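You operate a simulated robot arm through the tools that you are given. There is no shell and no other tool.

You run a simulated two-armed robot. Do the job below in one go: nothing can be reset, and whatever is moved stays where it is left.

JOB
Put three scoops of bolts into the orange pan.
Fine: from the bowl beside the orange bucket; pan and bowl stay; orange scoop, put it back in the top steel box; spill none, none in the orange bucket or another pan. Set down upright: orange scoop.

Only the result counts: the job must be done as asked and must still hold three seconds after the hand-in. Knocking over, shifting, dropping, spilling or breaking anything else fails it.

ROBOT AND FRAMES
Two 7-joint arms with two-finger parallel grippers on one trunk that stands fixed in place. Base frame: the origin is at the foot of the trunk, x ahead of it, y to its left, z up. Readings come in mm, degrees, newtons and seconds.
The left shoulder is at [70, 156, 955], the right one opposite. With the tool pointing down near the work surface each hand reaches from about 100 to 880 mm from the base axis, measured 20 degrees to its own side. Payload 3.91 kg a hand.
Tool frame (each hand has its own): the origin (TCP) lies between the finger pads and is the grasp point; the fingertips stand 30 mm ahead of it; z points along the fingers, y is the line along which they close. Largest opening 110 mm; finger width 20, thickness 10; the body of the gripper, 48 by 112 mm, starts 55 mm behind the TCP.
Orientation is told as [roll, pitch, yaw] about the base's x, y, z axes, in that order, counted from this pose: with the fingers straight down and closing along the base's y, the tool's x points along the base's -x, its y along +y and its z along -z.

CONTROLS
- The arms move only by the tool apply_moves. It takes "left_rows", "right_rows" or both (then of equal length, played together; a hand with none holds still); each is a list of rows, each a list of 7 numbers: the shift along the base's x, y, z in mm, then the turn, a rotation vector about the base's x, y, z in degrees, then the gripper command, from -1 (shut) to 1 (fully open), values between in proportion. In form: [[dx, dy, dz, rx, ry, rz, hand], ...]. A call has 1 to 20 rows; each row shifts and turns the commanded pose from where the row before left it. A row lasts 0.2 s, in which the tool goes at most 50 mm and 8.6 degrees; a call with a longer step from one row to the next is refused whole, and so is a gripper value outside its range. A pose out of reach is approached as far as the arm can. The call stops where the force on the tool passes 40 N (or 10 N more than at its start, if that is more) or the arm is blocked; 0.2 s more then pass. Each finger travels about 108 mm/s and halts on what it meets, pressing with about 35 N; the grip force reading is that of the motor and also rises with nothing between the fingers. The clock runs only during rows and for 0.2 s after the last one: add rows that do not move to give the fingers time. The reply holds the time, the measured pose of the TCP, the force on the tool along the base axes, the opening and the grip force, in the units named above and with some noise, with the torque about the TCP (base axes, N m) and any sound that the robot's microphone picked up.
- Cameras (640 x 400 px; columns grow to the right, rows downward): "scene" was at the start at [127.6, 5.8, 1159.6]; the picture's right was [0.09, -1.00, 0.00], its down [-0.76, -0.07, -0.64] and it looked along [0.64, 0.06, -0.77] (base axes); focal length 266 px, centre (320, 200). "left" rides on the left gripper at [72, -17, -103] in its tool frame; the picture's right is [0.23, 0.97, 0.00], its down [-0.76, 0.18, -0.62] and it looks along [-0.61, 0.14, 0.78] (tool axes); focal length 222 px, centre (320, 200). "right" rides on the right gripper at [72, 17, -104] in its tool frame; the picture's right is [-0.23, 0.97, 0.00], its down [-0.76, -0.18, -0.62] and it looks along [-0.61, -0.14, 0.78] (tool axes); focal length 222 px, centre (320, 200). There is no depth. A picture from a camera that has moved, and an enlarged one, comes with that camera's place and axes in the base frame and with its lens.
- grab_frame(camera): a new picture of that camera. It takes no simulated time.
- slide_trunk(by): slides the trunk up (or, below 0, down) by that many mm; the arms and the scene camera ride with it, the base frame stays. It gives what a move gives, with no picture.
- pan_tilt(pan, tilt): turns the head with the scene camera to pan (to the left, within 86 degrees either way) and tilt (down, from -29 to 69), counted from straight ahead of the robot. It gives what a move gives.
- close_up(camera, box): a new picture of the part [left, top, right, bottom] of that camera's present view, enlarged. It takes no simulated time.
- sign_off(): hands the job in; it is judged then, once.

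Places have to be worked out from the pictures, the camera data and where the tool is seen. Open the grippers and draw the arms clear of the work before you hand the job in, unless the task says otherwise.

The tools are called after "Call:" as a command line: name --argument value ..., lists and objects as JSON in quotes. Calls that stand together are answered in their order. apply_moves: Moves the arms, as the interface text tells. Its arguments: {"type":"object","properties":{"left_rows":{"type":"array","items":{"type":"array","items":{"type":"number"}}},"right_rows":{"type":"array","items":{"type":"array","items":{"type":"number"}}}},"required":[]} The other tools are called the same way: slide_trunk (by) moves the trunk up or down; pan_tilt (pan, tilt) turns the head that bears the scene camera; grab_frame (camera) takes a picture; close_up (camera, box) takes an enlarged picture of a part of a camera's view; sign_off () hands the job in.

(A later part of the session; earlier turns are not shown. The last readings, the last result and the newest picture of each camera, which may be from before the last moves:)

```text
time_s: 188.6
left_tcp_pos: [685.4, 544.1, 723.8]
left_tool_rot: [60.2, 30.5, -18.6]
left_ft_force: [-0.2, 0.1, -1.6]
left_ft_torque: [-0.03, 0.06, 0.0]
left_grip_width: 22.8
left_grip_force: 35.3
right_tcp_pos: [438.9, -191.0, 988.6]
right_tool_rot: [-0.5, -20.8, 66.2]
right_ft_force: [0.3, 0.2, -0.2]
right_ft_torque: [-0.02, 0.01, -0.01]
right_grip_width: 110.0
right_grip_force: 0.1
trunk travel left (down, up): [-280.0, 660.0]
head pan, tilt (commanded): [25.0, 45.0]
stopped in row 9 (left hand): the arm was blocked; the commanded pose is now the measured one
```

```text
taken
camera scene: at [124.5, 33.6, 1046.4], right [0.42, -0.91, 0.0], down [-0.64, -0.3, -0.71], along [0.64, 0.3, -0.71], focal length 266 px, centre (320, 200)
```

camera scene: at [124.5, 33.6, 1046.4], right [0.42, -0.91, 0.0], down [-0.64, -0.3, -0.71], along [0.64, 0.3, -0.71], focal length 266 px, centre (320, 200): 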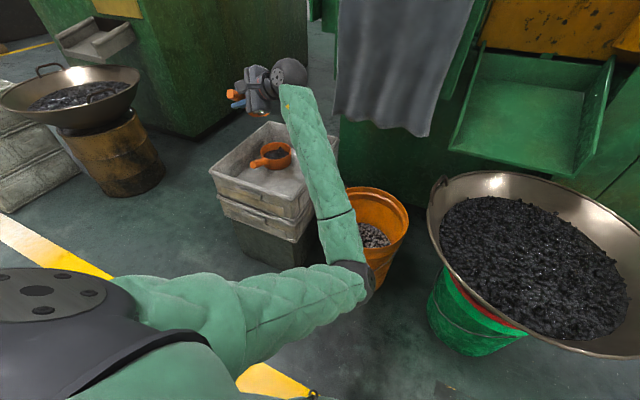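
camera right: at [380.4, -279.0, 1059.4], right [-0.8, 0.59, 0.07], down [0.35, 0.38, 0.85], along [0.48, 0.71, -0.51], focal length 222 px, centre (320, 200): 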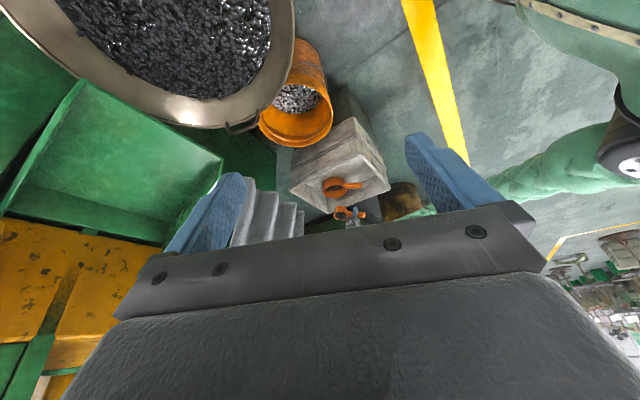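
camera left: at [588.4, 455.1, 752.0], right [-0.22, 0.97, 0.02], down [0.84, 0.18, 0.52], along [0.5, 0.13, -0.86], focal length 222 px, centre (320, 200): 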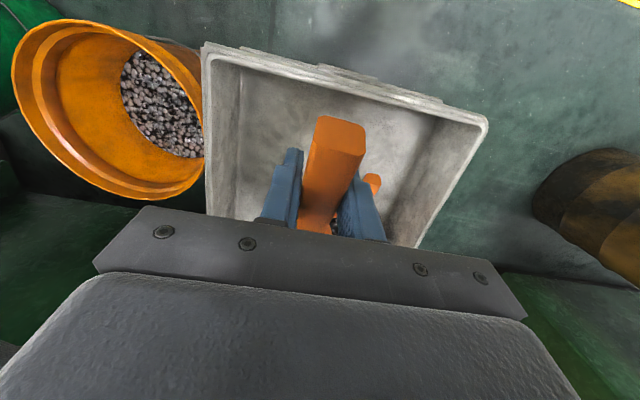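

It stopped at a limit partway with the elbow inside-front. I'll try continuing the roll in smaller steps while moving a little further out and up.

Call:
apply_moves --left_rows '[[4, 2, 3, 3.3, 0.64, -2.2, -1], [4, 2, 3, 3.3, 0.64, -2.2, -1], [4, 2, 3, 3.3, 0.64, -2.2, -1], [4, 2, 3, 3.3, 0.64, -2.2, -1]]'

Call:
grab_frame --camera "scene"

```text
time_s: 189.6
left_tcp_pos: [702.4, 550.7, 735.1]
left_tool_rot: [74.0, 37.4, -19.8]
left_ft_force: [-1.5, -0.3, -0.8]
left_ft_torque: [-0.03, 0.03, 0.0]
left_grip_width: 22.9
left_grip_force: 34.9
right_tcp_pos: [438.6, -189.8, 988.8]
right_tool_rot: [-0.6, -20.9, 66.2]
right_ft_force: [-0.2, -0.5, 0.1]
right_ft_torque: [0.01, 0.03, 0.0]
right_grip_width: 110.1
right_grip_force: 0.0
trunk travel left (down, up): [-280.0, 660.0]
head pan, tilt (commanded): [25.0, 45.0]
```

```text
taken
camera scene: at [124.6, 33.3, 1046.4], right [0.42, -0.91, 0.0], down [-0.64, -0.3, -0.71], along [0.64, 0.3, -0.71], focal length 266 px, centre (320, 200)
```

scene: 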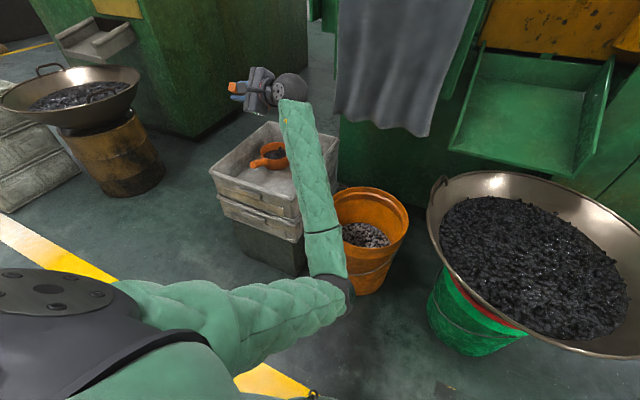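

That works at a slower rate, and the elbow is moving the right way. I'll continue.

Call:
apply_moves --left_rows '[[3, 0, 0, 3.29, 0.63, -2.19, -1], [3, 0, 0, 3.29, 0.63, -2.19, -1], [3, 0, 0, 3.29, 0.63, -2.19, -1], [3, 0, 0, 3.29, 0.63, -2.19, -1], [3, 0, 0, 3.29, 0.63, -2.19, -1], [3, 0, 0, 3.29, 0.63, -2.19, -1], [3, 0, 0, 3.29, 0.63, -2.19, -1], [3, 0, 0, 3.29, 0.63, -2.19, -1]]'

Call:
grab_frame --camera "scene"

```text
time_s: 191.3
left_tcp_pos: [725.9, 549.1, 732.6]
left_tool_rot: [106.9, 50.3, -14.4]
left_ft_force: [0.4, 0.4, -1.1]
left_ft_torque: [0.0, 0.06, 0.0]
left_grip_width: 22.8
left_grip_force: 35.5
right_tcp_pos: [439.2, -191.5, 988.1]
right_tool_rot: [-0.7, -20.9, 66.2]
right_ft_force: [0.2, -0.5, 0.0]
right_ft_torque: [0.01, 0.01, -0.01]
right_grip_width: 110.2
right_grip_force: 0.1
trunk travel left (down, up): [-280.0, 660.0]
head pan, tilt (commanded): [25.0, 45.0]
```

```text
taken
camera scene: at [124.5, 33.3, 1046.4], right [0.42, -0.91, 0.0], down [-0.64, -0.3, -0.71], along [0.64, 0.3, -0.71], focal length 266 px, centre (320, 200)
```

scene: 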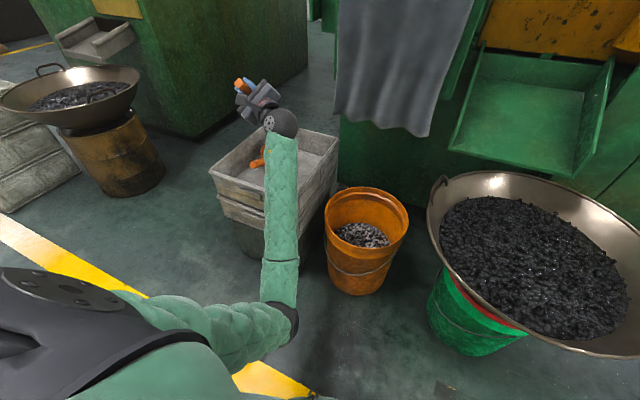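

Good progress. Continue.

Call:
apply_moves --left_rows '[[2, -2, 0, 3.29, 0.63, -2.19, -1], [2, -2, 0, 3.29, 0.63, -2.19, -1], [2, -2, 0, 3.29, 0.63, -2.19, -1], [2, -2, 0, 3.29, 0.63, -2.19, -1], [2, -2, 0, 3.29, 0.63, -2.19, -1], [2, -2, 0, 3.29, 0.63, -2.19, -1], [2, -2, 0, 3.29, 0.63, -2.19, -1], [2, -2, 0, 3.29, 0.63, -2.19, -1], [0, 0, 0, 3.29, 0.63, -2.19, -1], [0, 0, 0, 3.29, 0.63, -2.19, -1]]'

Call:
grab_frame --camera "scene"

```text
time_s: 193.6
left_tcp_pos: [742.8, 534.2, 733.5]
left_tool_rot: [164.2, 58.3, 10.9]
left_ft_force: [0.2, 0.8, -1.8]
left_ft_torque: [-0.04, 0.06, 0.02]
left_grip_width: 22.7
left_grip_force: 35.2
right_tcp_pos: [438.4, -191.6, 988.7]
right_tool_rot: [-0.7, -20.8, 66.2]
right_ft_force: [0.6, -0.9, -0.7]
right_ft_torque: [-0.03, -0.02, -0.03]
right_grip_width: 110.1
right_grip_force: 0.0
trunk travel left (down, up): [-280.0, 660.0]
head pan, tilt (commanded): [25.0, 45.0]
```

```text
taken
camera scene: at [124.4, 33.3, 1046.4], right [0.42, -0.91, 0.0], down [-0.64, -0.3, -0.71], along [0.64, 0.3, -0.71], focal length 266 px, centre (320, 200)
```

scene: 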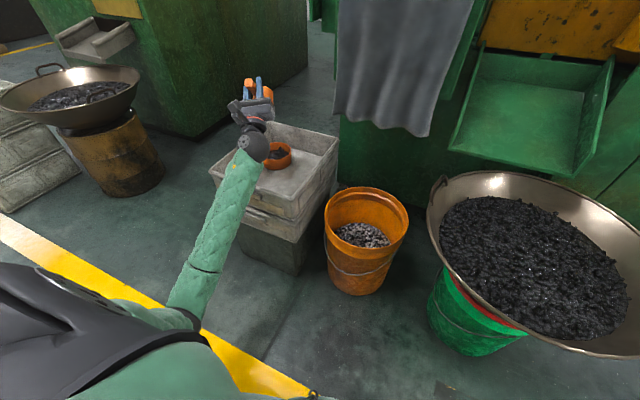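

The elbow is heading out left as before. Now up and out to the left.

Call:
apply_moves --left_rows '[[-25, 18, 14, 0, 0, 0, -1], [-29, 18, 15, 0, 0, 0, -1], [-29, 18, 15, 0, 0, 0, -1], [-29, 18, 15, 0, 0, 0, -1], [-29, 17, 15, 0, 0, 0, -1], [-29, 17, 15, 0, 0, 0, -1], [-30, 15, 16, 0, 0, 0, -1], [-30, 15, 16, 0, 0, 0, -1], [-30, 15, 16, 0, 0, 0, -1], [-30, 15, 16, 0, 0, 0, -1], [-30, 15, 16, 0, 0, 0, -1], [-30, 15, 16, 0, 0, 0, -1]]'

Call:
pan_tilt --pan 60 --tilt 40

Call:
grab_frame --camera "scene"

```text
time_s: 196.2
left_tcp_pos: [391.3, 730.3, 918.3]
left_tool_rot: [164.1, 58.4, 10.9]
left_ft_force: [-0.1, 0.3, -0.5]
left_ft_torque: [0.0, 0.08, 0.0]
left_grip_width: 23.0
left_grip_force: 34.6
right_tcp_pos: [437.1, -191.1, 987.6]
right_tool_rot: [-0.6, -20.9, 66.1]
right_ft_force: [0.6, -0.5, -0.4]
right_ft_torque: [0.01, -0.03, 0.0]
right_grip_width: 110.2
right_grip_force: 0.1
trunk travel left (down, up): [-280.0, 660.0]
head pan, tilt (commanded): [25.0, 45.0]
```

```text
time_s: 197.2
left_tcp_pos: [391.4, 729.7, 918.6]
left_tool_rot: [164.1, 58.4, 11.0]
left_ft_force: [-0.6, 1.5, -1.3]
left_ft_torque: [-0.02, 0.02, 0.04]
left_grip_width: 22.9
left_grip_force: 34.9
right_tcp_pos: [438.3, -190.3, 987.6]
right_tool_rot: [-0.7, -21.0, 66.2]
right_ft_force: [0.0, 0.1, 0.6]
right_ft_torque: [-0.03, 0.01, 0.02]
right_grip_width: 110.0
right_grip_force: 0.1
trunk travel left (down, up): [-280.0, 660.0]
head pan, tilt (commanded): [60.0, 40.0]
```

```text
taken
camera scene: at [93.0, 72.7, 1053.7], right [0.87, -0.5, 0.0], down [-0.32, -0.56, -0.77], along [0.38, 0.66, -0.64], focal length 266 px, centre (320, 200)
```

scene: 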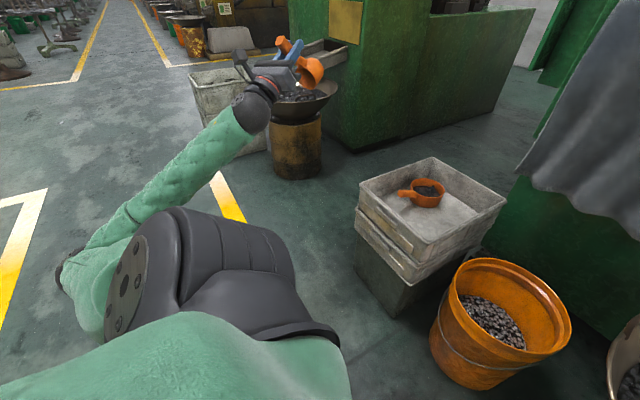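

The elbow is out left and back again, and the box and pan look clean. I'll swing the tool down here.

Call:
apply_moves --left_rows '[[-6, -5, -14, -3.95, 6.98, 0, -1], [-6, -5, -14, -3.95, 6.98, 0, -1], [-6, -5, -15, -3.95, 6.98, 0, -1], [-6, -6, -15, -3.95, 6.98, 0, -1], [-6, -6, -15, -3.95, 6.98, 0, -1], [-6, -6, -15, -3.95, 6.98, 0, -1], [-6, -6, -15, -3.95, 6.98, 0, -1], [-6, -6, -15, -3.95, 6.98, 0, -1]]'

Call:
grab_frame --camera "scene"

```text
time_s: 199.0
left_tcp_pos: [344.3, 688.1, 800.4]
left_tool_rot: [13.9, 54.8, -133.7]
left_ft_force: [-0.2, 0.7, -1.5]
left_ft_torque: [0.02, -0.02, 0.02]
left_grip_width: 22.8
left_grip_force: 35.6
left hand out of reach, approached as far as the arm can: row 6
right_tcp_pos: [439.4, -190.5, 988.5]
right_tool_rot: [-0.5, -20.9, 66.2]
right_ft_force: [0.0, -1.4, -0.2]
right_ft_torque: [0.0, 0.02, 0.03]
right_grip_width: 110.2
right_grip_force: 0.1
trunk travel left (down, up): [-280.0, 660.0]
head pan, tilt (commanded): [60.0, 40.0]
```

```text
taken
camera scene: at [93.0, 72.8, 1053.6], right [0.87, -0.5, 0.0], down [-0.32, -0.56, -0.77], along [0.38, 0.66, -0.64], focal length 266 px, centre (320, 200)
```

scene: 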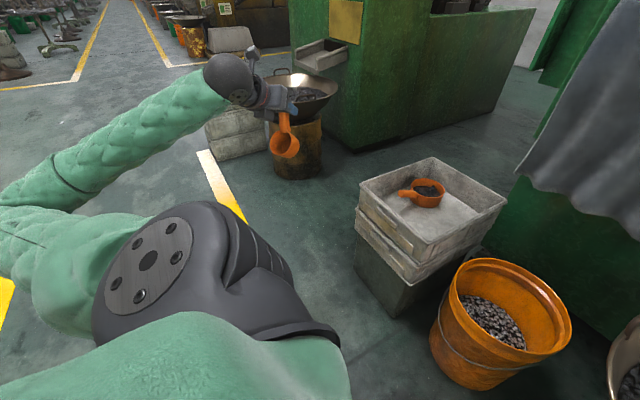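

Tracking as before. I'll finish the swing to tool-down.

Call:
apply_moves --left_rows '[[-5, -7, -14, -3.95, 6.96, 0, -1], [-5, -7, -14, -3.95, 6.96, 0, -1], [-5, -7, -14, -3.95, 6.96, 0, -1], [-5, -7, -14, -3.95, 6.96, 0, -1], [-5, -7, -14, -3.95, 6.96, 0, -1], [-5, -7, -14, -3.95, 6.96, 0, -1], [-5, -7, -14, -3.95, 6.96, 0, -1], [0, 0, 0, 0, 0, 0, -1]]'

Call:
grab_frame --camera "scene"

```text
time_s: 200.8
left_tcp_pos: [311.3, 640.7, 703.9]
left_tool_rot: [0.1, 0.0, -140.8]
left_ft_force: [0.5, -1.0, -1.7]
left_ft_torque: [0.04, -0.06, -0.01]
left_grip_width: 22.8
left_grip_force: 35.3
right_tcp_pos: [438.8, -189.4, 988.6]
right_tool_rot: [-0.5, -20.9, 66.2]
right_ft_force: [-0.8, 0.7, 0.3]
right_ft_torque: [0.02, 0.0, 0.01]
right_grip_width: 109.9
right_grip_force: 0.0
trunk travel left (down, up): [-280.0, 660.0]
head pan, tilt (commanded): [60.0, 40.0]
```

```text
taken
camera scene: at [93.1, 72.8, 1053.7], right [0.87, -0.5, 0.0], down [-0.32, -0.56, -0.77], along [0.38, 0.66, -0.64], focal length 266 px, centre (320, 200)
```

scene: 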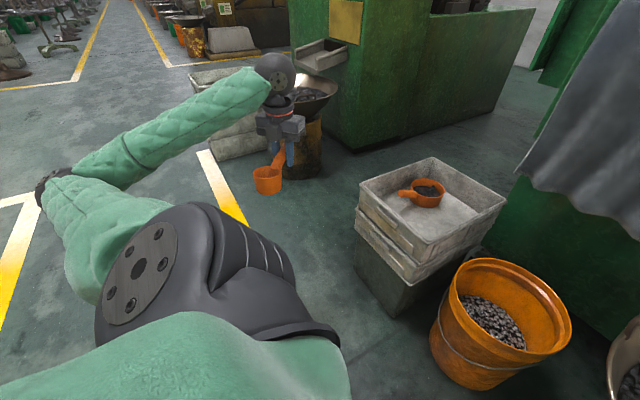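

Tool is down at yaw -141°. Now I'll yaw back to zero while easing forward.

Call:
apply_moves --left_rows '[[5, -5, 0, 0, 0, 8.28, -1], [5, -5, 0, 0, 0, 8.28, -1], [5, -5, 0, 0, 0, 8.28, -1], [5, -5, 0, 0, 0, 8.28, -1], [5, -5, 0, 0, 0, 8.28, -1], [5, -5, 0, 0, 0, 8.28, -1], [5, -5, 0, 0, 0, 8.28, -1], [5, -5, 0, 0, 0, 8.28, -1], [6, -6, 0, 0, 0, 8.28, -1], [6, -6, 0, 0, 0, 8.28, -1], [6, -6, 0, 0, 0, 8.28, -1], [6, -6, 0, 0, 0, 8.28, -1], [6, -6, 0, 0, 0, 8.28, -1], [6, -6, 0, 0, 0, 8.28, -1], [6, -6, 0, 0, 0, 8.28, -1], [6, -6, 0, 0, 0, 8.28, -1], [6, -6, 0, 0, 0, 8.28, -1], [0, 0, 0, 0, 0, 0, -1]]'

Call:
grab_frame --camera "scene"

Call:
grab_frame --camera "left"

```text
time_s: 204.6
left_tcp_pos: [402.9, 546.5, 704.2]
left_tool_rot: [0.1, 0.0, 0.1]
left_ft_force: [0.0, -0.4, -1.3]
left_ft_torque: [0.05, 0.06, 0.01]
left_grip_width: 22.8
left_grip_force: 34.6
right_tcp_pos: [439.7, -190.8, 988.5]
right_tool_rot: [-0.6, -20.8, 66.2]
right_ft_force: [0.3, 0.6, 0.2]
right_ft_torque: [0.01, -0.01, -0.01]
right_grip_width: 109.8
right_grip_force: 0.1
trunk travel left (down, up): [-280.0, 660.0]
head pan, tilt (commanded): [60.0, 40.0]
```

```text
taken
camera scene: at [93.1, 72.8, 1053.7], right [0.87, -0.5, 0.0], down [-0.32, -0.56, -0.77], along [0.38, 0.66, -0.64], focal length 266 px, centre (320, 200)
```

scene: 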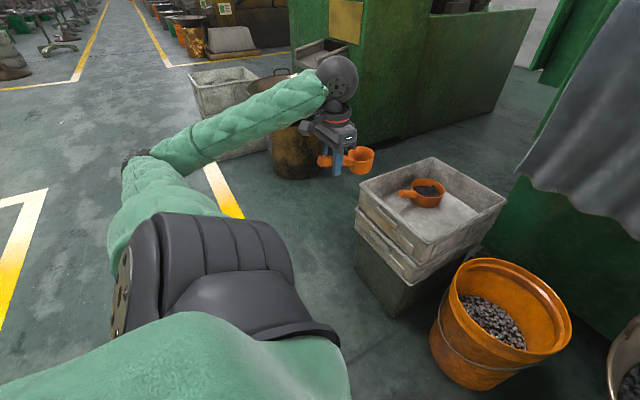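

```text
taken
camera left: at [331.5, 529.5, 807.5], right [-0.23, 0.97, 0.0], down [0.76, 0.18, 0.62], along [0.61, 0.14, -0.78], focal length 222 px, centre (320, 200)
```

left: 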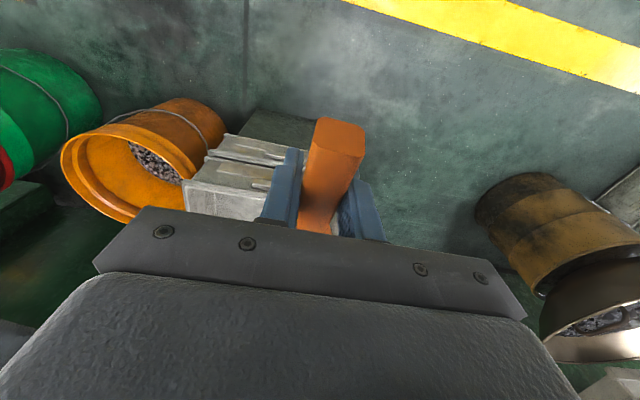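

The arm is back in its natural posture with the scoop level. I'll head to the bowl for the third scoop by the same path, with the right hand returning to its watching place.

Call:
apply_moves --left_rows '[[34, -30, -13, 0, 1.9, 0, -1], [38, -36, -13, 0, 1.9, 0, -1], [40, -38, -13, 0, 1.9, 0, -1], [40, -38, -13, 0, 1.9, 0, -1], [2, -40, 0, 0, 0, 0, -1], [0, -45, 0, 0, 0, 0, -1], [0, -45, 0, 0, 0, 0, -1], [0, -45, 0, 0, 0, 0, -1], [0, -45, 0, 0, 0, 0, -1], [0, -45, 0, 0, 0, 0, -1], [0, -45, 0, 0, 0, 0, -1], [0, -45, 0, 0, 0, 0, -1], [0, -45, 0, 0, 0, 0, -1], [0, -45, 0, 0, 0, 0, -1], [0, -45, 0, 0, 0, 0, -1], [0, -45, 0, 0, 0, 0, -1], [0, -45, 0, 0, 0, 0, -1], [0, -45, 0, 0, 0, 0, -1], [0, 0, 0, 0, 0, 0, -1]]' --right_rows '[[3.3, -16, -6, 0, 0, -0.67, 1], [3.3, -16, -6, 0, 0, -0.67, 1], [3.3, -16, -6, 0, 0, -0.67, 1], [3.3, -16, -6, 0, 0, -0.67, 1], [3.3, -16, -6, 0, 0, -0.67, 1], [3.3, -16, -6, 0, 0, -0.67, 1], [3.3, -16, -6, 0, 0, -0.67, 1], [3.3, -16, -6, 0, 0, -0.67, 1], [3.3, -16, -6, 0, 0, -0.67, 1], [3.3, -16, -6, 0, 0, -0.67, 1], [3.3, -16, -6, 0, 0, -0.67, 1], [3.3, -16, -6, 0, 0, -0.67, 1], [3.3, -16, -6, 0, 0, -0.67, 1], [3.3, -16, -6, 0, 0, -0.67, 1], [3.3, -16, -6, 0, 0, -0.67, 1], [3.3, -16, -6, 0, 0, -0.67, 1], [3.3, -16, -6, 0, 0, -0.67, 1], [3.3, -16, -6, 0, 0, -0.67, 1], [0, 0, 0, 0, 0, 0, 1]]'

Call:
pan_tilt --pan -10 --tilt 45

Call:
grab_frame --camera "scene"

Call:
close_up --camera "right" --box '[200, 0, 430, 200]'

```text
refused: row 2 steps farther than a row can; nothing moved
```

```text
time_s: 206.0
left_tcp_pos: [403.7, 546.4, 703.9]
left_tool_rot: [0.1, 0.2, -0.1]
left_ft_force: [0.4, 0.3, -1.7]
left_ft_torque: [0.04, 0.05, -0.01]
left_grip_width: 22.9
left_grip_force: 35.0
right_tcp_pos: [438.4, -190.2, 988.5]
right_tool_rot: [-0.7, -20.9, 66.2]
right_ft_force: [0.2, -0.1, 0.4]
right_ft_torque: [0.0, 0.0, -0.01]
right_grip_width: 109.7
right_grip_force: 0.1
trunk travel left (down, up): [-280.0, 660.0]
head pan, tilt (commanded): [-10.0, 45.0]
```

```text
taken
camera scene: at [130.7, -14.9, 1046.4], right [-0.17, -0.98, 0.0], down [-0.7, 0.12, -0.71], along [0.7, -0.12, -0.71], focal length 266 px, centre (320, 200)
```

scene: 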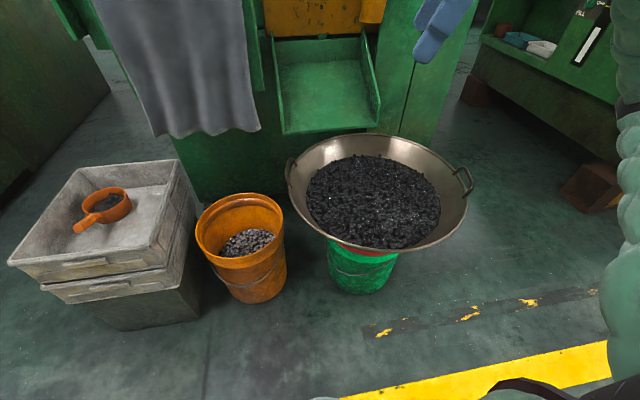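

```text
2.00 times, centred on (315, 100) of right
camera zoom: at [380.4, -279.4, 1059.4], right [-0.8, 0.59, 0.07], down [0.35, 0.38, 0.86], along [0.48, 0.71, -0.51], focal length 444 px, centre (330, 400)
```

zoom: 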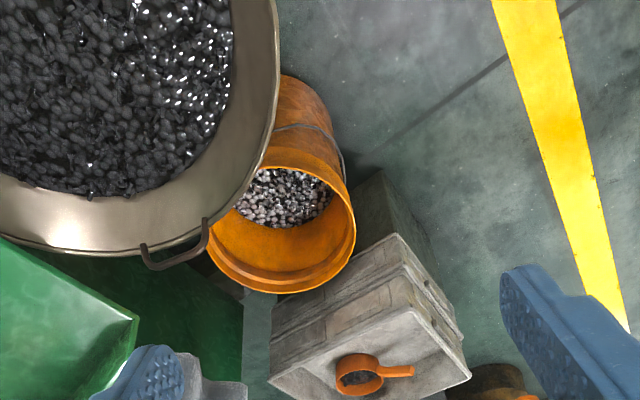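

The call was refused because one step was too long, but the unobstructed view shows the floor, box and bucket clean. I'll resend with shorter steps.

Call:
apply_moves --left_rows '[[30, -28, -10, 0, 1.5, 0, -1], [33, -32, -11, 0, 1.5, 0, -1], [33, -32, -11, 0, 1.5, 0, -1], [33, -32, -11, 0, 1.5, 0, -1], [26, -34, -10, 0, 1.6, 0, -1], [0, -45, 0, 0, 0, 0, -1], [0, -46, 0, 0, 0, 0, -1], [0, -46, 0, 0, 0, 0, -1], [0, -46, 0, 0, 0, 0, -1], [0, -46, 0, 0, 0, 0, -1], [0, -46, 0, 0, 0, 0, -1], [0, -46, 0, 0, 0, 0, -1], [0, -46, 0, 0, 0, 0, -1], [0, -46, 0, 0, 0, 0, -1], [0, -46, 0, 0, 0, 0, -1], [0, -46, 0, 0, 0, 0, -1], [0, -46, 0, 0, 0, 0, -1], [0, -46, 0, 0, 0, 0, -1], [0, -24, 0, 0, 0, 0, -1], [0, 0, 0, 0, 0, 0, -1]]' --right_rows '[[3.2, -15, -6, 0, 0, -0.65, 1], [3.2, -15, -6, 0, 0, -0.65, 1], [3.2, -15, -6, 0, 0, -0.65, 1], [3.2, -15, -6, 0, 0, -0.65, 1], [3.2, -15, -6, 0, 0, -0.65, 1], [3.2, -15, -6, 0, 0, -0.65, 1], [3.2, -15, -6, 0, 0, -0.65, 1], [3.2, -15, -6, 0, 0, -0.65, 1], [3.2, -15, -6, 0, 0, -0.65, 1], [3.2, -15, -6, 0, 0, -0.65, 1], [3.2, -15, -6, 0, 0, -0.65, 1], [3.2, -15, -6, 0, 0, -0.65, 1], [3.2, -15, -6, 0, 0, -0.65, 1], [3.2, -15, -6, 0, 0, -0.65, 1], [3.2, -15, -6, 0, 0, -0.65, 1], [3.2, -15, -6, 0, 0, -0.65, 1], [3.2, -15, -6, 0, 0, -0.65, 1], [3.2, -15, -5, 0, 0, -0.65, 1], [2, -18, -3, 0, 0, -0.3, 1], [0, 0, 0, 0, 0, 0, 1]]'

Call:
grab_frame --camera "scene"

Call:
close_up --camera "right" --box '[200, 0, 430, 200]'

```text
time_s: 210.2
left_tcp_pos: [534.4, 26.8, 703.5]
left_tool_rot: [0.0, 7.7, 0.0]
left_ft_force: [0.7, 0.3, -1.9]
left_ft_torque: [0.01, 0.1, 0.01]
left_grip_width: 23.2
left_grip_force: 34.3
left hand out of reach, approached as far as the arm can: row 13, 14, 15, 16, 17, 18, 19
right_tcp_pos: [497.6, -479.1, 878.4]
right_tool_rot: [-0.7, -20.9, 54.2]
right_ft_force: [0.0, -0.5, 0.4]
right_ft_torque: [-0.02, 0.0, 0.0]
right_grip_width: 109.9
right_grip_force: 0.2
trunk travel left (down, up): [-280.0, 660.0]
head pan, tilt (commanded): [-10.0, 45.0]
```

```text
taken
camera scene: at [130.7, -15.4, 1046.4], right [-0.17, -0.98, 0.0], down [-0.7, 0.12, -0.71], along [0.7, -0.12, -0.71], focal length 266 px, centre (320, 200)
```

scene: 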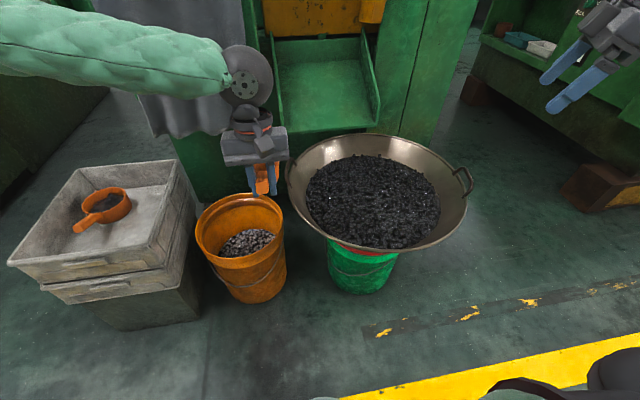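

```text
2.00 times, centred on (315, 100) of right
camera zoom: at [422.8, -554.4, 949.3], right [-0.66, 0.74, 0.07], down [0.43, 0.3, 0.86], along [0.62, 0.6, -0.51], focal length 444 px, centre (330, 400)
```

zoom: 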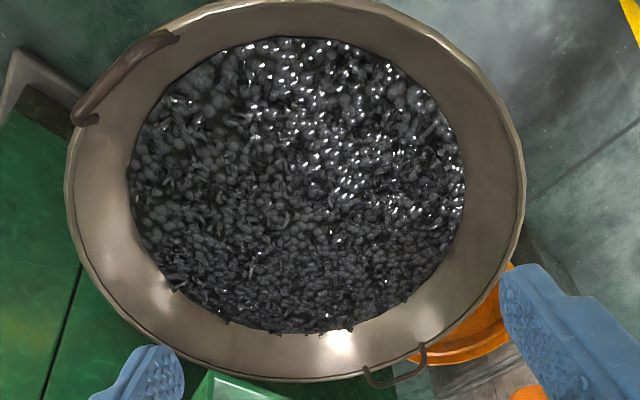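

The arm reports it couldn't reach further right, and the elbow looks higher than last time. I'll look at it.

Call:
pan_tilt --pan 35 --tilt 25

Call:
grab_frame --camera "scene"

```text
time_s: 211.3
left_tcp_pos: [535.2, 27.4, 703.3]
left_tool_rot: [0.0, 7.6, -0.1]
left_ft_force: [0.3, 0.9, -1.4]
left_ft_torque: [0.02, 0.06, 0.02]
left_grip_width: 23.3
left_grip_force: 35.1
right_tcp_pos: [497.6, -478.4, 878.4]
right_tool_rot: [-0.6, -20.8, 54.3]
right_ft_force: [-0.5, 0.5, -0.7]
right_ft_torque: [0.02, 0.0, -0.02]
right_grip_width: 110.2
right_grip_force: 0.0
trunk travel left (down, up): [-280.0, 660.0]
head pan, tilt (commanded): [35.0, 25.0]
```

```text
taken
camera scene: at [126.2, 51.6, 1076.9], right [0.57, -0.82, 0.0], down [-0.35, -0.24, -0.91], along [0.74, 0.52, -0.42], focal length 266 px, centre (320, 200)
```

scene: 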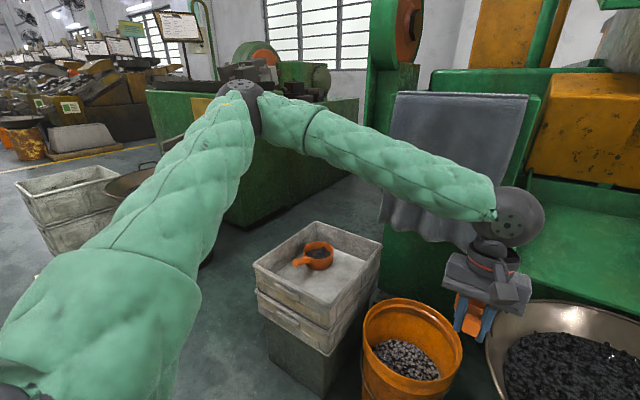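

The elbow rode up high because I crossed at a higher relative height than before. I'll retrace to the left, raise the trunk back up 120 mm, and repeat the exact route that worked, passing through the extended pose over the box first.

Call:
apply_moves --left_rows '[[2, 40, -4, 0, 0, 0, -1], [2, 45, -5, 0, 0, 0, -1], [2, 45, -5, 0, 0, 0, -1], [2, 45, -5, 0, 0, 0, -1], [2, 45, -5, 0, 0, 0, -1], [2, 45, -5, 0, 0, 0, -1], [2, 45, -5, 0, 0, 0, -1], [-10, 45, 0, 0, 0, 0, -1], [-28, 34, 8, 0, 0, 0, -1], [-30, 34, 10, 0, 0, 0, -1], [-30, 34, 10, 0, 0, 0, -1], [-30, 30, 10, 0, 0, 0, -1], [0, 0, 0, 0, 0, 0, -1]]'

Call:
slide_trunk --by 120

Call:
pan_tilt --pan 60 --tilt 40

Call:
grab_frame --camera "scene"

```text
time_s: 214.1
left_tcp_pos: [421.7, 515.2, 707.2]
left_tool_rot: [0.0, 7.7, 0.0]
left_ft_force: [0.2, -0.1, -1.4]
left_ft_torque: [-0.02, 0.12, -0.01]
left_grip_width: 22.7
left_grip_force: 34.8
right_tcp_pos: [498.9, -478.3, 877.9]
right_tool_rot: [-0.7, -20.7, 54.2]
right_ft_force: [-0.1, 0.5, 0.0]
right_ft_torque: [0.02, 0.02, 0.01]
right_grip_width: 110.1
right_grip_force: 0.0
trunk travel left (down, up): [-280.0, 660.0]
head pan, tilt (commanded): [35.0, 25.0]
```

```text
time_s: 215.6
left_tcp_pos: [420.8, 515.5, 828.3]
left_tool_rot: [0.2, 7.6, -0.1]
left_ft_force: [0.3, 0.1, -1.5]
left_ft_torque: [0.03, 0.09, 0.02]
left_grip_width: 22.8
left_grip_force: 34.9
right_tcp_pos: [497.7, -479.3, 999.3]
right_tool_rot: [-0.6, -20.9, 54.2]
right_ft_force: [0.1, 0.8, 0.0]
right_ft_torque: [0.0, 0.0, -0.01]
right_grip_width: 109.9
right_grip_force: 0.1
trunk travel left (down, up): [-400.0, 540.0]
head pan, tilt (commanded): [35.0, 25.0]
```

```text
time_s: 216.5
left_tcp_pos: [420.4, 514.2, 827.7]
left_tool_rot: [0.2, 7.6, -0.2]
left_ft_force: [-1.0, 0.3, -1.1]
left_ft_torque: [0.02, 0.04, 0.01]
left_grip_width: 23.1
left_grip_force: 34.9
right_tcp_pos: [498.2, -479.5, 998.1]
right_tool_rot: [-0.5, -20.8, 54.2]
right_ft_force: [-0.4, 0.1, 0.2]
right_ft_torque: [0.01, -0.03, -0.01]
right_grip_width: 110.0
right_grip_force: 0.1
trunk travel left (down, up): [-400.0, 540.0]
head pan, tilt (commanded): [60.0, 40.0]
```

```text
taken
camera scene: at [93.1, 72.6, 1173.7], right [0.87, -0.5, 0.0], down [-0.32, -0.56, -0.77], along [0.38, 0.66, -0.64], focal length 266 px, centre (320, 200)
```

scene: 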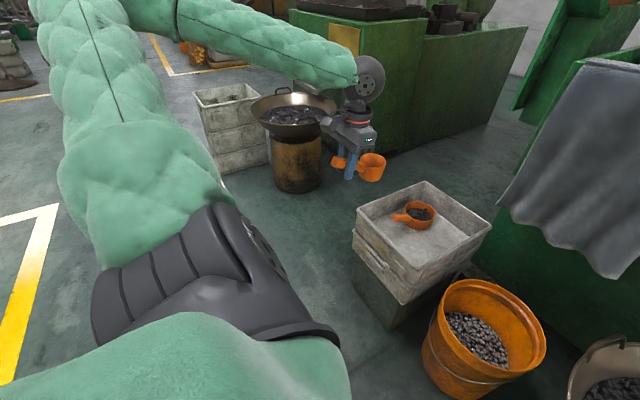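

The elbow is still high. I'll lower it with the same trick in reverse: roll the hand negative about the shoulder-wrist line here, which brings the elbow down, and undo that roll later over the bowl side where it has no effect.

Call:
apply_moves --left_rows '[[0, 0, 0, -4, -3.8, -0.65, -1], [0, 0, 0, -4, -3.8, -0.65, -1], [0, 0, 0, -4, -3.8, -0.65, -1], [0, 0, 0, -4, -3.8, -0.65, -1], [0, 0, 0, -4, -3.8, -0.65, -1], [0, 0, 0, -4, -3.8, -0.65, -1], [0, 0, 0, -4, -3.8, -0.65, -1], [0, 0, 0, -4, -3.8, -0.65, -1], [0, 0, 0, -4, -3.8, -0.65, -1]]'

Call:
grab_frame --camera "scene"

```text
time_s: 218.5
left_tcp_pos: [420.9, 515.3, 828.0]
left_tool_rot: [-36.1, -27.6, 0.4]
left_ft_force: [0.0, 0.0, -1.0]
left_ft_torque: [0.02, 0.07, -0.02]
left_grip_width: 22.8
left_grip_force: 34.9
right_tcp_pos: [497.6, -478.7, 998.6]
right_tool_rot: [-0.6, -20.8, 54.1]
right_ft_force: [0.2, -0.1, 0.3]
right_ft_torque: [-0.01, -0.01, 0.0]
right_grip_width: 110.1
right_grip_force: 0.0
trunk travel left (down, up): [-400.0, 540.0]
head pan, tilt (commanded): [60.0, 40.0]
```

```text
taken
camera scene: at [92.8, 73.0, 1173.7], right [0.87, -0.5, 0.0], down [-0.32, -0.56, -0.77], along [0.38, 0.66, -0.64], focal length 266 px, centre (320, 200)
```

scene: 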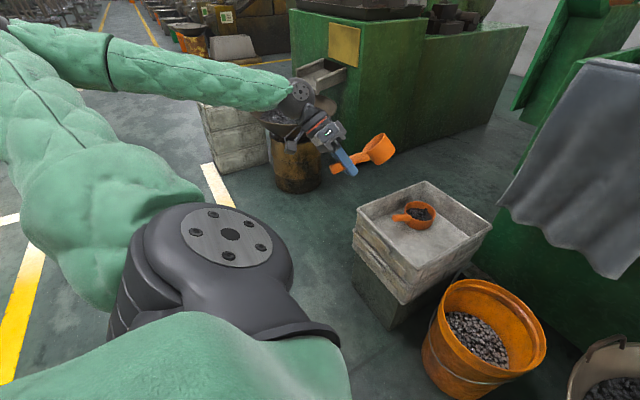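

I can't see the elbow well from here. I'll point the head further left and level to see the whole arm.

Call:
pan_tilt --pan 85 --tilt 10

Call:
grab_frame --camera "scene"

```text
time_s: 219.4
left_tcp_pos: [421.3, 515.0, 826.9]
left_tool_rot: [-36.0, -27.6, 0.4]
left_ft_force: [-0.5, 0.2, -1.7]
left_ft_torque: [0.02, 0.08, 0.0]
left_grip_width: 22.8
left_grip_force: 35.3
right_tcp_pos: [498.0, -480.0, 998.6]
right_tool_rot: [-0.6, -20.8, 54.3]
right_ft_force: [-0.3, -0.1, -0.3]
right_ft_torque: [-0.01, 0.01, 0.02]
right_grip_width: 110.1
right_grip_force: 0.1
trunk travel left (down, up): [-400.0, 540.0]
head pan, tilt (commanded): [85.0, 10.0]
```

```text
taken
camera scene: at [58.6, 91.6, 1221.3], right [1.0, -0.09, 0.0], down [-0.02, -0.17, -0.98], along [0.09, 0.98, -0.17], focal length 266 px, centre (320, 200)
```

scene: 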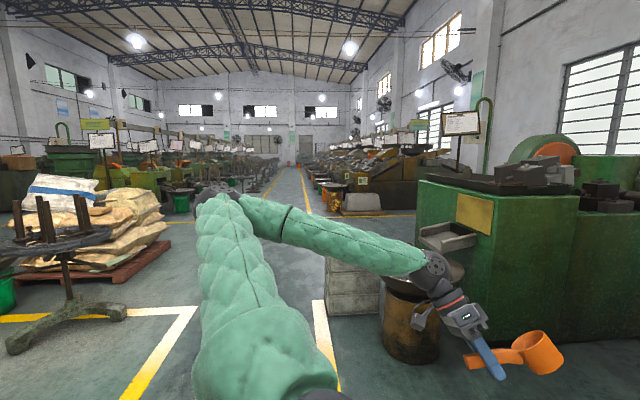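

The elbow is up behind the shoulder line. I'll undo the test roll slowly with a few idle rows at the end and see whether the posture relaxes.

Call:
apply_moves --left_rows '[[0, 0, 0, 4, 3.8, 0.65, -1], [0, 0, 0, 4, 3.8, 0.65, -1], [0, 0, 0, 4, 3.8, 0.65, -1], [0, 0, 0, 4, 3.8, 0.65, -1], [0, 0, 0, 4, 3.8, 0.65, -1], [0, 0, 0, 4, 3.8, 0.65, -1], [0, 0, 0, 4, 3.8, 0.65, -1], [0, 0, 0, 4, 3.8, 0.65, -1], [0, 0, 0, 4, 3.8, 0.65, -1], [0, 0, 0, 0, 0, 0, -1], [0, 0, 0, 0, 0, 0, -1], [0, 0, 0, 0, 0, 0, -1], [0, 0, 0, 0, 0, 0, -1], [0, 0, 0, 0, 0, 0, -1]]'

Call:
grab_frame --camera "scene"

```text
time_s: 222.4
left_tcp_pos: [421.2, 515.8, 828.1]
left_tool_rot: [0.1, 7.7, -0.1]
left_ft_force: [0.2, -0.6, -0.9]
left_ft_torque: [-0.03, 0.03, -0.01]
left_grip_width: 22.5
left_grip_force: 35.3
right_tcp_pos: [497.4, -478.8, 998.4]
right_tool_rot: [-0.5, -21.0, 54.3]
right_ft_force: [-0.4, -0.7, 0.3]
right_ft_torque: [0.01, 0.0, -0.02]
right_grip_width: 109.7
right_grip_force: 0.0
trunk travel left (down, up): [-400.0, 540.0]
head pan, tilt (commanded): [85.0, 10.0]
```

```text
taken
camera scene: at [58.6, 91.7, 1221.4], right [1.0, -0.09, 0.0], down [-0.02, -0.17, -0.98], along [0.09, 0.98, -0.17], focal length 266 px, centre (320, 200)
```

scene: 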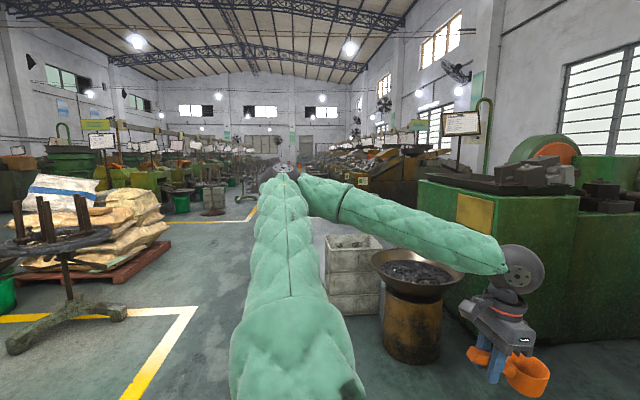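

I'll go to the extended pose over the box, as in the route that worked, and see how the elbow sits there.

Call:
apply_moves --left_rows '[[35, -11, -25, 0, 0, 0, -1], [35, -11, -25, 0, 0, 0, -1], [35, -11, -25, 0, 0, 0, -1], [35, -11, -25, 0, 0, 0, -1], [35, -11, -25, 0, 0, 0, -1], [35, -11, -25, 0, 0, 0, -1], [35, -12, -20, 0, 0, 0, -1], [30, -10, -15, 0, 0, 0, -1], [0, 0, 0, 0, 0, 0, -1]]'

Call:
pan_tilt --pan 40 --tilt 25

Call:
grab_frame --camera "scene"

```text
time_s: 224.4
left_tcp_pos: [697.0, 426.8, 644.7]
left_tool_rot: [0.1, 7.8, -0.1]
left_ft_force: [0.1, -0.2, -1.0]
left_ft_torque: [0.0, 0.04, 0.0]
left_grip_width: 22.8
left_grip_force: 35.4
right_tcp_pos: [497.5, -479.6, 998.2]
right_tool_rot: [-0.5, -20.9, 54.2]
right_ft_force: [0.8, 1.0, 0.3]
right_ft_torque: [-0.01, -0.03, 0.02]
right_grip_width: 110.0
right_grip_force: 0.0
trunk travel left (down, up): [-400.0, 540.0]
head pan, tilt (commanded): [85.0, 10.0]
```

```text
time_s: 225.6
left_tcp_pos: [696.6, 427.2, 641.7]
left_tool_rot: [0.2, 7.7, -0.1]
left_ft_force: [-0.4, 0.4, -0.9]
left_ft_torque: [-0.02, 0.1, 0.0]
left_grip_width: 22.8
left_grip_force: 34.9
right_tcp_pos: [497.6, -478.3, 998.3]
right_tool_rot: [-0.6, -20.9, 54.2]
right_ft_force: [0.5, -1.3, 0.1]
right_ft_torque: [0.01, -0.02, 0.01]
right_grip_width: 110.1
right_grip_force: 0.1
trunk travel left (down, up): [-400.0, 540.0]
head pan, tilt (commanded): [40.0, 25.0]
```

```text
taken
camera scene: at [121.2, 58.3, 1197.0], right [0.64, -0.77, 0.0], down [-0.32, -0.27, -0.91], along [0.69, 0.58, -0.42], focal length 266 px, centre (320, 200)
```

scene: 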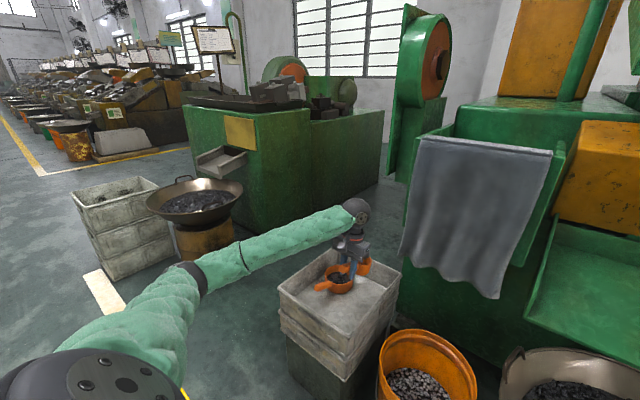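

At the extended pose the elbow is back in its normal place. I'll now repeat the same route to the bowl as last time, at the same heights.

Call:
apply_moves --left_rows '[[-35, -10, 20, 0, 0, 0, -1], [-35, -10, 20, 0, 0, 0, -1], [-35, -10, 20, 0, 0, 0, -1], [-34, -10, 18, 0, 0, 0, -1], [0, -42, 0, 0, 0, 0, -1], [0, -45, 0, 0, 0, 0, -1], [0, -45, 0, 0, 0, 0, -1], [0, -45, 0, 0, 0, 0, -1], [0, -45, 0, 0, 0, 0, -1], [0, -45, 0, 0, 0, 0, -1], [0, -45, 0, 0, 0, 0, -1], [0, -45, 0, 0, 0, 0, -1]]'

Call:
grab_frame --camera "scene"

```text
time_s: 228.2
left_tcp_pos: [557.5, 30.3, 720.6]
left_tool_rot: [0.1, 7.6, 0.1]
left_ft_force: [0.1, 1.0, -1.8]
left_ft_torque: [-0.05, 0.1, 0.04]
left_grip_width: 23.1
left_grip_force: 35.0
right_tcp_pos: [498.3, -480.0, 998.1]
right_tool_rot: [-0.5, -21.0, 54.2]
right_ft_force: [-0.5, -0.4, 0.1]
right_ft_torque: [0.05, -0.03, 0.01]
right_grip_width: 110.0
right_grip_force: 0.1
trunk travel left (down, up): [-400.0, 540.0]
head pan, tilt (commanded): [40.0, 25.0]
```

```text
taken
camera scene: at [121.4, 57.5, 1197.0], right [0.64, -0.77, 0.0], down [-0.32, -0.27, -0.91], along [0.69, 0.58, -0.42], focal length 266 px, centre (320, 200)
```

scene: 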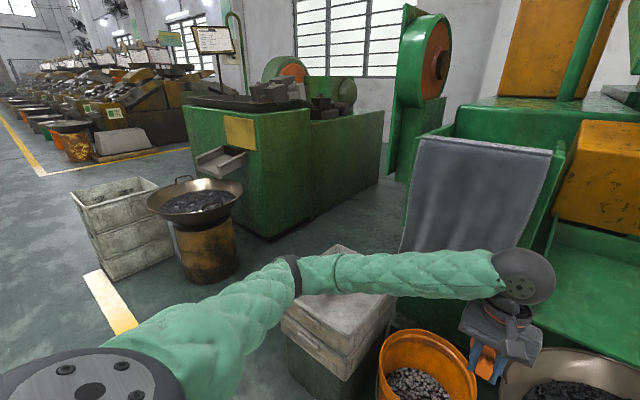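

Tracking well with the elbow low this time. Continue over the bowl.

Call:
apply_moves --left_rows '[[0, -45, 0, 0, 0, 0, -1], [0, -45, 0, 0, 0, 0, -1], [0, -45, 0, 0, 0, 0, -1], [0, -45, 0, 0, 0, 0, -1], [0, -45, 0, 0, 0, 0, -1], [0, -40, 0, 0, 0, 0, -1], [0, 0, 0, 0, 0, 0, -1]]'

Call:
pan_tilt --pan -15 --tilt 50

Call:
grab_frame --camera "scene"

```text
time_s: 229.8
left_tcp_pos: [560.6, -235.2, 720.1]
left_tool_rot: [0.0, 7.7, -0.1]
left_ft_force: [-0.6, -0.4, -1.8]
left_ft_torque: [0.02, 0.08, 0.01]
left_grip_width: 22.8
left_grip_force: 35.1
right_tcp_pos: [498.0, -479.1, 999.1]
right_tool_rot: [-0.6, -20.9, 54.2]
right_ft_force: [-0.4, 0.1, -1.0]
right_ft_torque: [0.01, -0.02, 0.01]
right_grip_width: 110.0
right_grip_force: 0.1
trunk travel left (down, up): [-400.0, 540.0]
head pan, tilt (commanded): [40.0, 25.0]
```

```text
time_s: 231.0
left_tcp_pos: [559.8, -235.5, 721.3]
left_tool_rot: [0.1, 7.7, -0.1]
left_ft_force: [0.3, 0.0, -1.5]
left_ft_torque: [0.02, 0.07, 0.0]
left_grip_width: 22.7
left_grip_force: 34.2
right_tcp_pos: [498.7, -478.3, 997.8]
right_tool_rot: [-0.7, -20.9, 54.2]
right_ft_force: [-0.3, 0.2, -0.9]
right_ft_torque: [-0.01, 0.0, 0.01]
right_grip_width: 110.0
right_grip_force: 0.0
trunk travel left (down, up): [-400.0, 540.0]
head pan, tilt (commanded): [-15.0, 50.0]
```

```text
taken
camera scene: at [125.2, -21.3, 1159.5], right [-0.26, -0.97, 0.0], down [-0.74, 0.2, -0.64], along [0.62, -0.17, -0.77], focal length 266 px, centre (320, 200)
```

scene: 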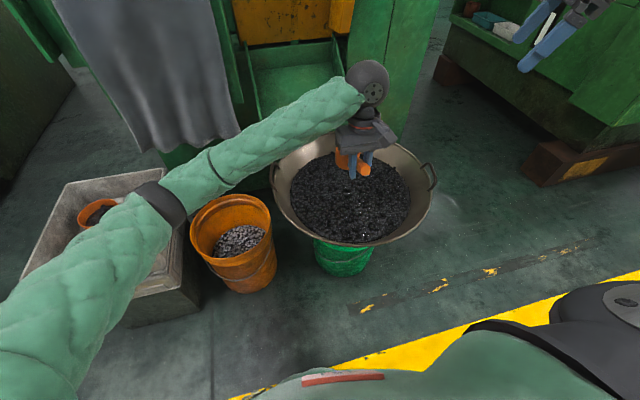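

Identical to the second trip. I'll repeat the same digging sequence: lower the trunk, tip, and approach the surface.

Call:
slide_trunk --by -120

Call:
apply_moves --left_rows '[[6, -3, 0, 0, 8, 0, -1], [6, -3, 0, 0, 8, 0, -1], [6, -3, 0, 0, 8, 0, -1], [6, -3, 0, 0, 8, 0, -1], [6, -3, 0, 0, 8, 0, -1], [6, 0, -12, 0, 0, 0, -1], [6, 0, -12, 0, 0, 0, -1], [6, 0, -12, 0, 0, 0, -1], [6, 0, -13, 0, 0, 0, -1], [0, 0, 0, 0, 0, 0, -1]]'

Call:
close_up --camera "right" --box '[290, 60, 430, 200]'

```text
time_s: 232.5
left_tcp_pos: [559.5, -234.3, 600.6]
left_tool_rot: [0.1, 7.8, -0.1]
left_ft_force: [-0.7, -0.4, -1.0]
left_ft_torque: [-0.02, 0.04, -0.04]
left_grip_width: 22.9
left_grip_force: 34.9
right_tcp_pos: [498.0, -479.3, 879.2]
right_tool_rot: [-0.6, -21.0, 54.1]
right_ft_force: [0.4, -0.8, -0.4]
right_ft_torque: [0.03, -0.04, 0.01]
right_grip_width: 109.9
right_grip_force: 0.2
trunk travel left (down, up): [-280.0, 660.0]
head pan, tilt (commanded): [-15.0, 50.0]
```

```text
time_s: 234.7
left_tcp_pos: [611.9, -249.7, 550.9]
left_tool_rot: [0.0, 47.6, 0.0]
left_ft_force: [0.0, 0.5, -1.7]
left_ft_torque: [-0.04, -0.01, 0.01]
left_grip_width: 22.8
left_grip_force: 35.0
right_tcp_pos: [497.1, -479.5, 878.2]
right_tool_rot: [-0.6, -20.9, 54.2]
right_ft_force: [0.3, -0.6, 0.0]
right_ft_torque: [0.06, 0.02, -0.03]
right_grip_width: 109.9
right_grip_force: 0.1
trunk travel left (down, up): [-280.0, 660.0]
head pan, tilt (commanded): [-15.0, 50.0]
```

```text
2.86 times, centred on (360, 130) of right
camera zoom: at [422.9, -554.4, 949.3], right [-0.66, 0.75, 0.07], down [0.43, 0.3, 0.86], along [0.62, 0.6, -0.51], focal length 635 px, centre (206, 400)
```

zoom: 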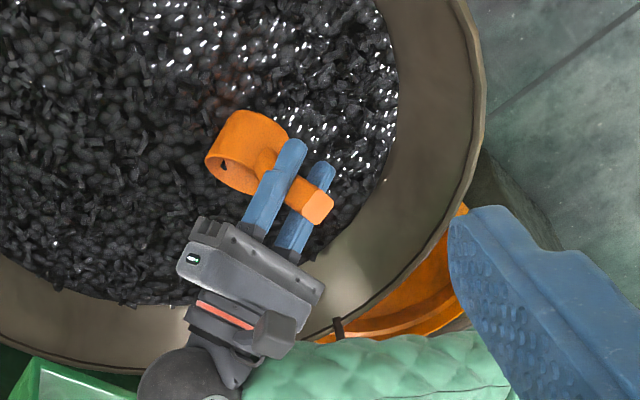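

Good. Now I'll dig down and forward as before, slightly deeper.

Call:
apply_moves --left_rows '[[2.9, 0, -5, 0, 0, 0, -1], [2.9, 0, -5, 0, 0, 0, -1], [2.9, 0, -5, 0, 0, 0, -1], [2.9, 0, -5, 0, 0, 0, -1], [2.9, 0, -5, 0, 0, 0, -1], [2.9, 0, -5, 0, 0, 0, -1], [2.9, 0, -5, 0, 0, 0, -1], [2.9, 0, -5, 0, 0, 0, -1], [2.9, 0, -5, 0, 0, 0, -1], [2.9, 0, -5, 0, 0, 0, -1], [2.9, 0, -5, 0, 0, 0, -1], [2.9, 0, -5, 0, 0, 0, -1], [2.9, 0, -5, 0, 0, 0, -1]]'

Call:
close_up --camera "right" --box '[290, 60, 430, 200]'

```text
time_s: 237.5
left_tcp_pos: [651.3, -250.1, 486.5]
left_tool_rot: [0.0, 47.7, -0.1]
left_ft_force: [0.1, 0.8, -1.3]
left_ft_torque: [-0.01, 0.05, -0.01]
left_grip_width: 22.9
left_grip_force: 34.8
right_tcp_pos: [498.6, -478.9, 878.6]
right_tool_rot: [-0.6, -21.0, 54.2]
right_ft_force: [0.0, -0.2, 0.7]
right_ft_torque: [0.0, 0.05, -0.05]
right_grip_width: 110.2
right_grip_force: 0.1
trunk travel left (down, up): [-280.0, 660.0]
head pan, tilt (commanded): [-15.0, 50.0]
```

```text
2.86 times, centred on (360, 130) of right
camera zoom: at [422.9, -554.4, 949.3], right [-0.66, 0.75, 0.07], down [0.43, 0.3, 0.86], along [0.62, 0.6, -0.51], focal length 635 px, centre (206, 400)
```

zoom: 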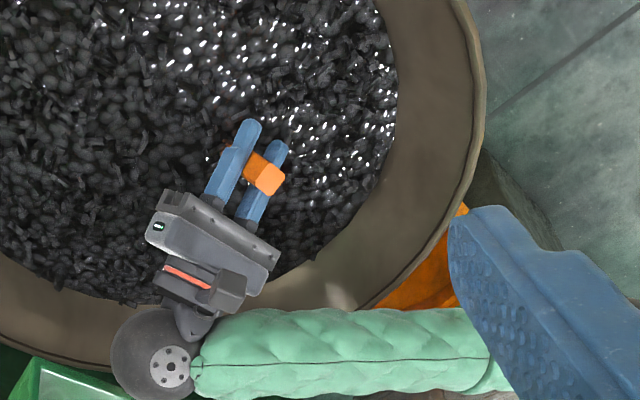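

Submerged again. I'll sweep, level and start lifting.

Call:
apply_moves --left_rows '[[-1.6, 0, -5.2, 0, -4, 0, -1], [-1.6, 0, -5.2, 0, -4, 0, -1], [-1.3, 0, -5.2, 0, -4, 0, -1], [-1.3, 0, -5.2, 0, -4, 0, -1], [-1, 0, -5.2, 0, -4, 0, -1], [-1, 0, -5.2, 0, -4, 0, -1], [-0.8, 0, -4.5, 0, -4, 0, -1], [-0.8, 0, -4.5, 0, -4, 0, -1], [-0.5, 0, -3.8, 0, -4, 0, -1], [-0.5, 0, -3, 0, -4, 0, -1], [0, 0, 1, 0, 0, 0, -1], [0, 0, 3, 0, 0, 0, -1], [0, 0, 4, 0, 0, 0, -1], [0, 0, 5, 0, 0, 0, -1], [0, 0, 5, 0, 0, 0, -1], [0, 0, 5, 0, 0, 0, -1], [0, 0, 5, 0, 0, 0, -1], [0, 0, 6, 0, 0, 0, -1]]'

Call:
apply_moves --left_rows '[[0, 0, 6, 0, 0, 0, -1], [0, 0, 7, 0, 0, 0, -1], [0, 0, 8, 0, 0, 0, -1], [0, 0, 10, 0, 0, 0, -1], [0, 0, 12, 0, 0, 0, -1], [0, 0, 12, 0, 0, 0, -1], [0, 0, 12, 0, 0, 0, -1], [0, 0, 12, 0, 0, 0, -1], [0, 0, 8, 0, 0, 0, -1], [0, 0, 0, 0, 0, 0, -1]]'

Call:
close_up --camera "right" --box '[310, 90, 400, 170]'

Call:
apply_moves --left_rows '[[0, 0, 0, 0, 0, 0, -1]]'

```text
time_s: 241.3
left_tcp_pos: [640.7, -250.5, 472.2]
left_tool_rot: [0.1, 7.7, -0.2]
left_ft_force: [-0.5, -0.7, -1.6]
left_ft_torque: [0.02, 0.15, 0.02]
left_grip_width: 23.0
left_grip_force: 34.3
right_tcp_pos: [497.7, -479.6, 879.9]
right_tool_rot: [-0.6, -20.9, 54.2]
right_ft_force: [0.1, 0.3, 0.5]
right_ft_torque: [0.0, -0.01, 0.01]
right_grip_width: 110.0
right_grip_force: 0.2
trunk travel left (down, up): [-280.0, 660.0]
head pan, tilt (commanded): [-15.0, 50.0]
```

```text
time_s: 243.5
left_tcp_pos: [641.3, -251.0, 562.2]
left_tool_rot: [0.1, 7.7, -0.2]
left_ft_force: [0.1, 0.8, -1.2]
left_ft_torque: [0.03, 0.11, 0.02]
left_grip_width: 22.9
left_grip_force: 35.5
right_tcp_pos: [498.4, -479.8, 878.3]
right_tool_rot: [-0.6, -20.9, 54.1]
right_ft_force: [0.1, -0.5, 0.8]
right_ft_torque: [0.01, 0.02, 0.0]
right_grip_width: 109.9
right_grip_force: 0.1
trunk travel left (down, up): [-280.0, 660.0]
head pan, tilt (commanded): [-15.0, 50.0]
```

```text
5.00 times, centred on (355, 130) of right
camera zoom: at [422.9, -554.4, 949.3], right [-0.66, 0.75, 0.07], down [0.43, 0.3, 0.86], along [0.62, 0.6, -0.51], focal length 1111 px, centre (145, 550)
```

zoom: 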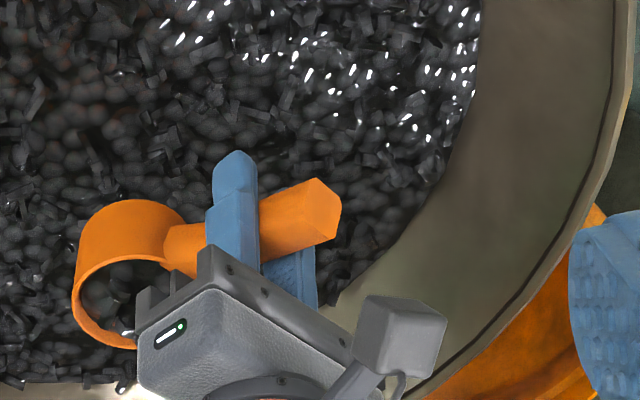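

```text
time_s: 243.9
left_tcp_pos: [640.3, -250.0, 560.5]
left_tool_rot: [0.1, 7.7, -0.1]
left_ft_force: [-0.7, -1.0, -1.3]
left_ft_torque: [0.0, 0.1, -0.01]
left_grip_width: 22.9
left_grip_force: 35.0
right_tcp_pos: [497.3, -479.3, 878.8]
right_tool_rot: [-0.6, -20.9, 54.2]
right_ft_force: [0.5, 0.0, -0.4]
right_ft_torque: [-0.02, -0.01, 0.04]
right_grip_width: 110.1
right_grip_force: 0.1
trunk travel left (down, up): [-280.0, 660.0]
head pan, tilt (commanded): [-15.0, 50.0]
```

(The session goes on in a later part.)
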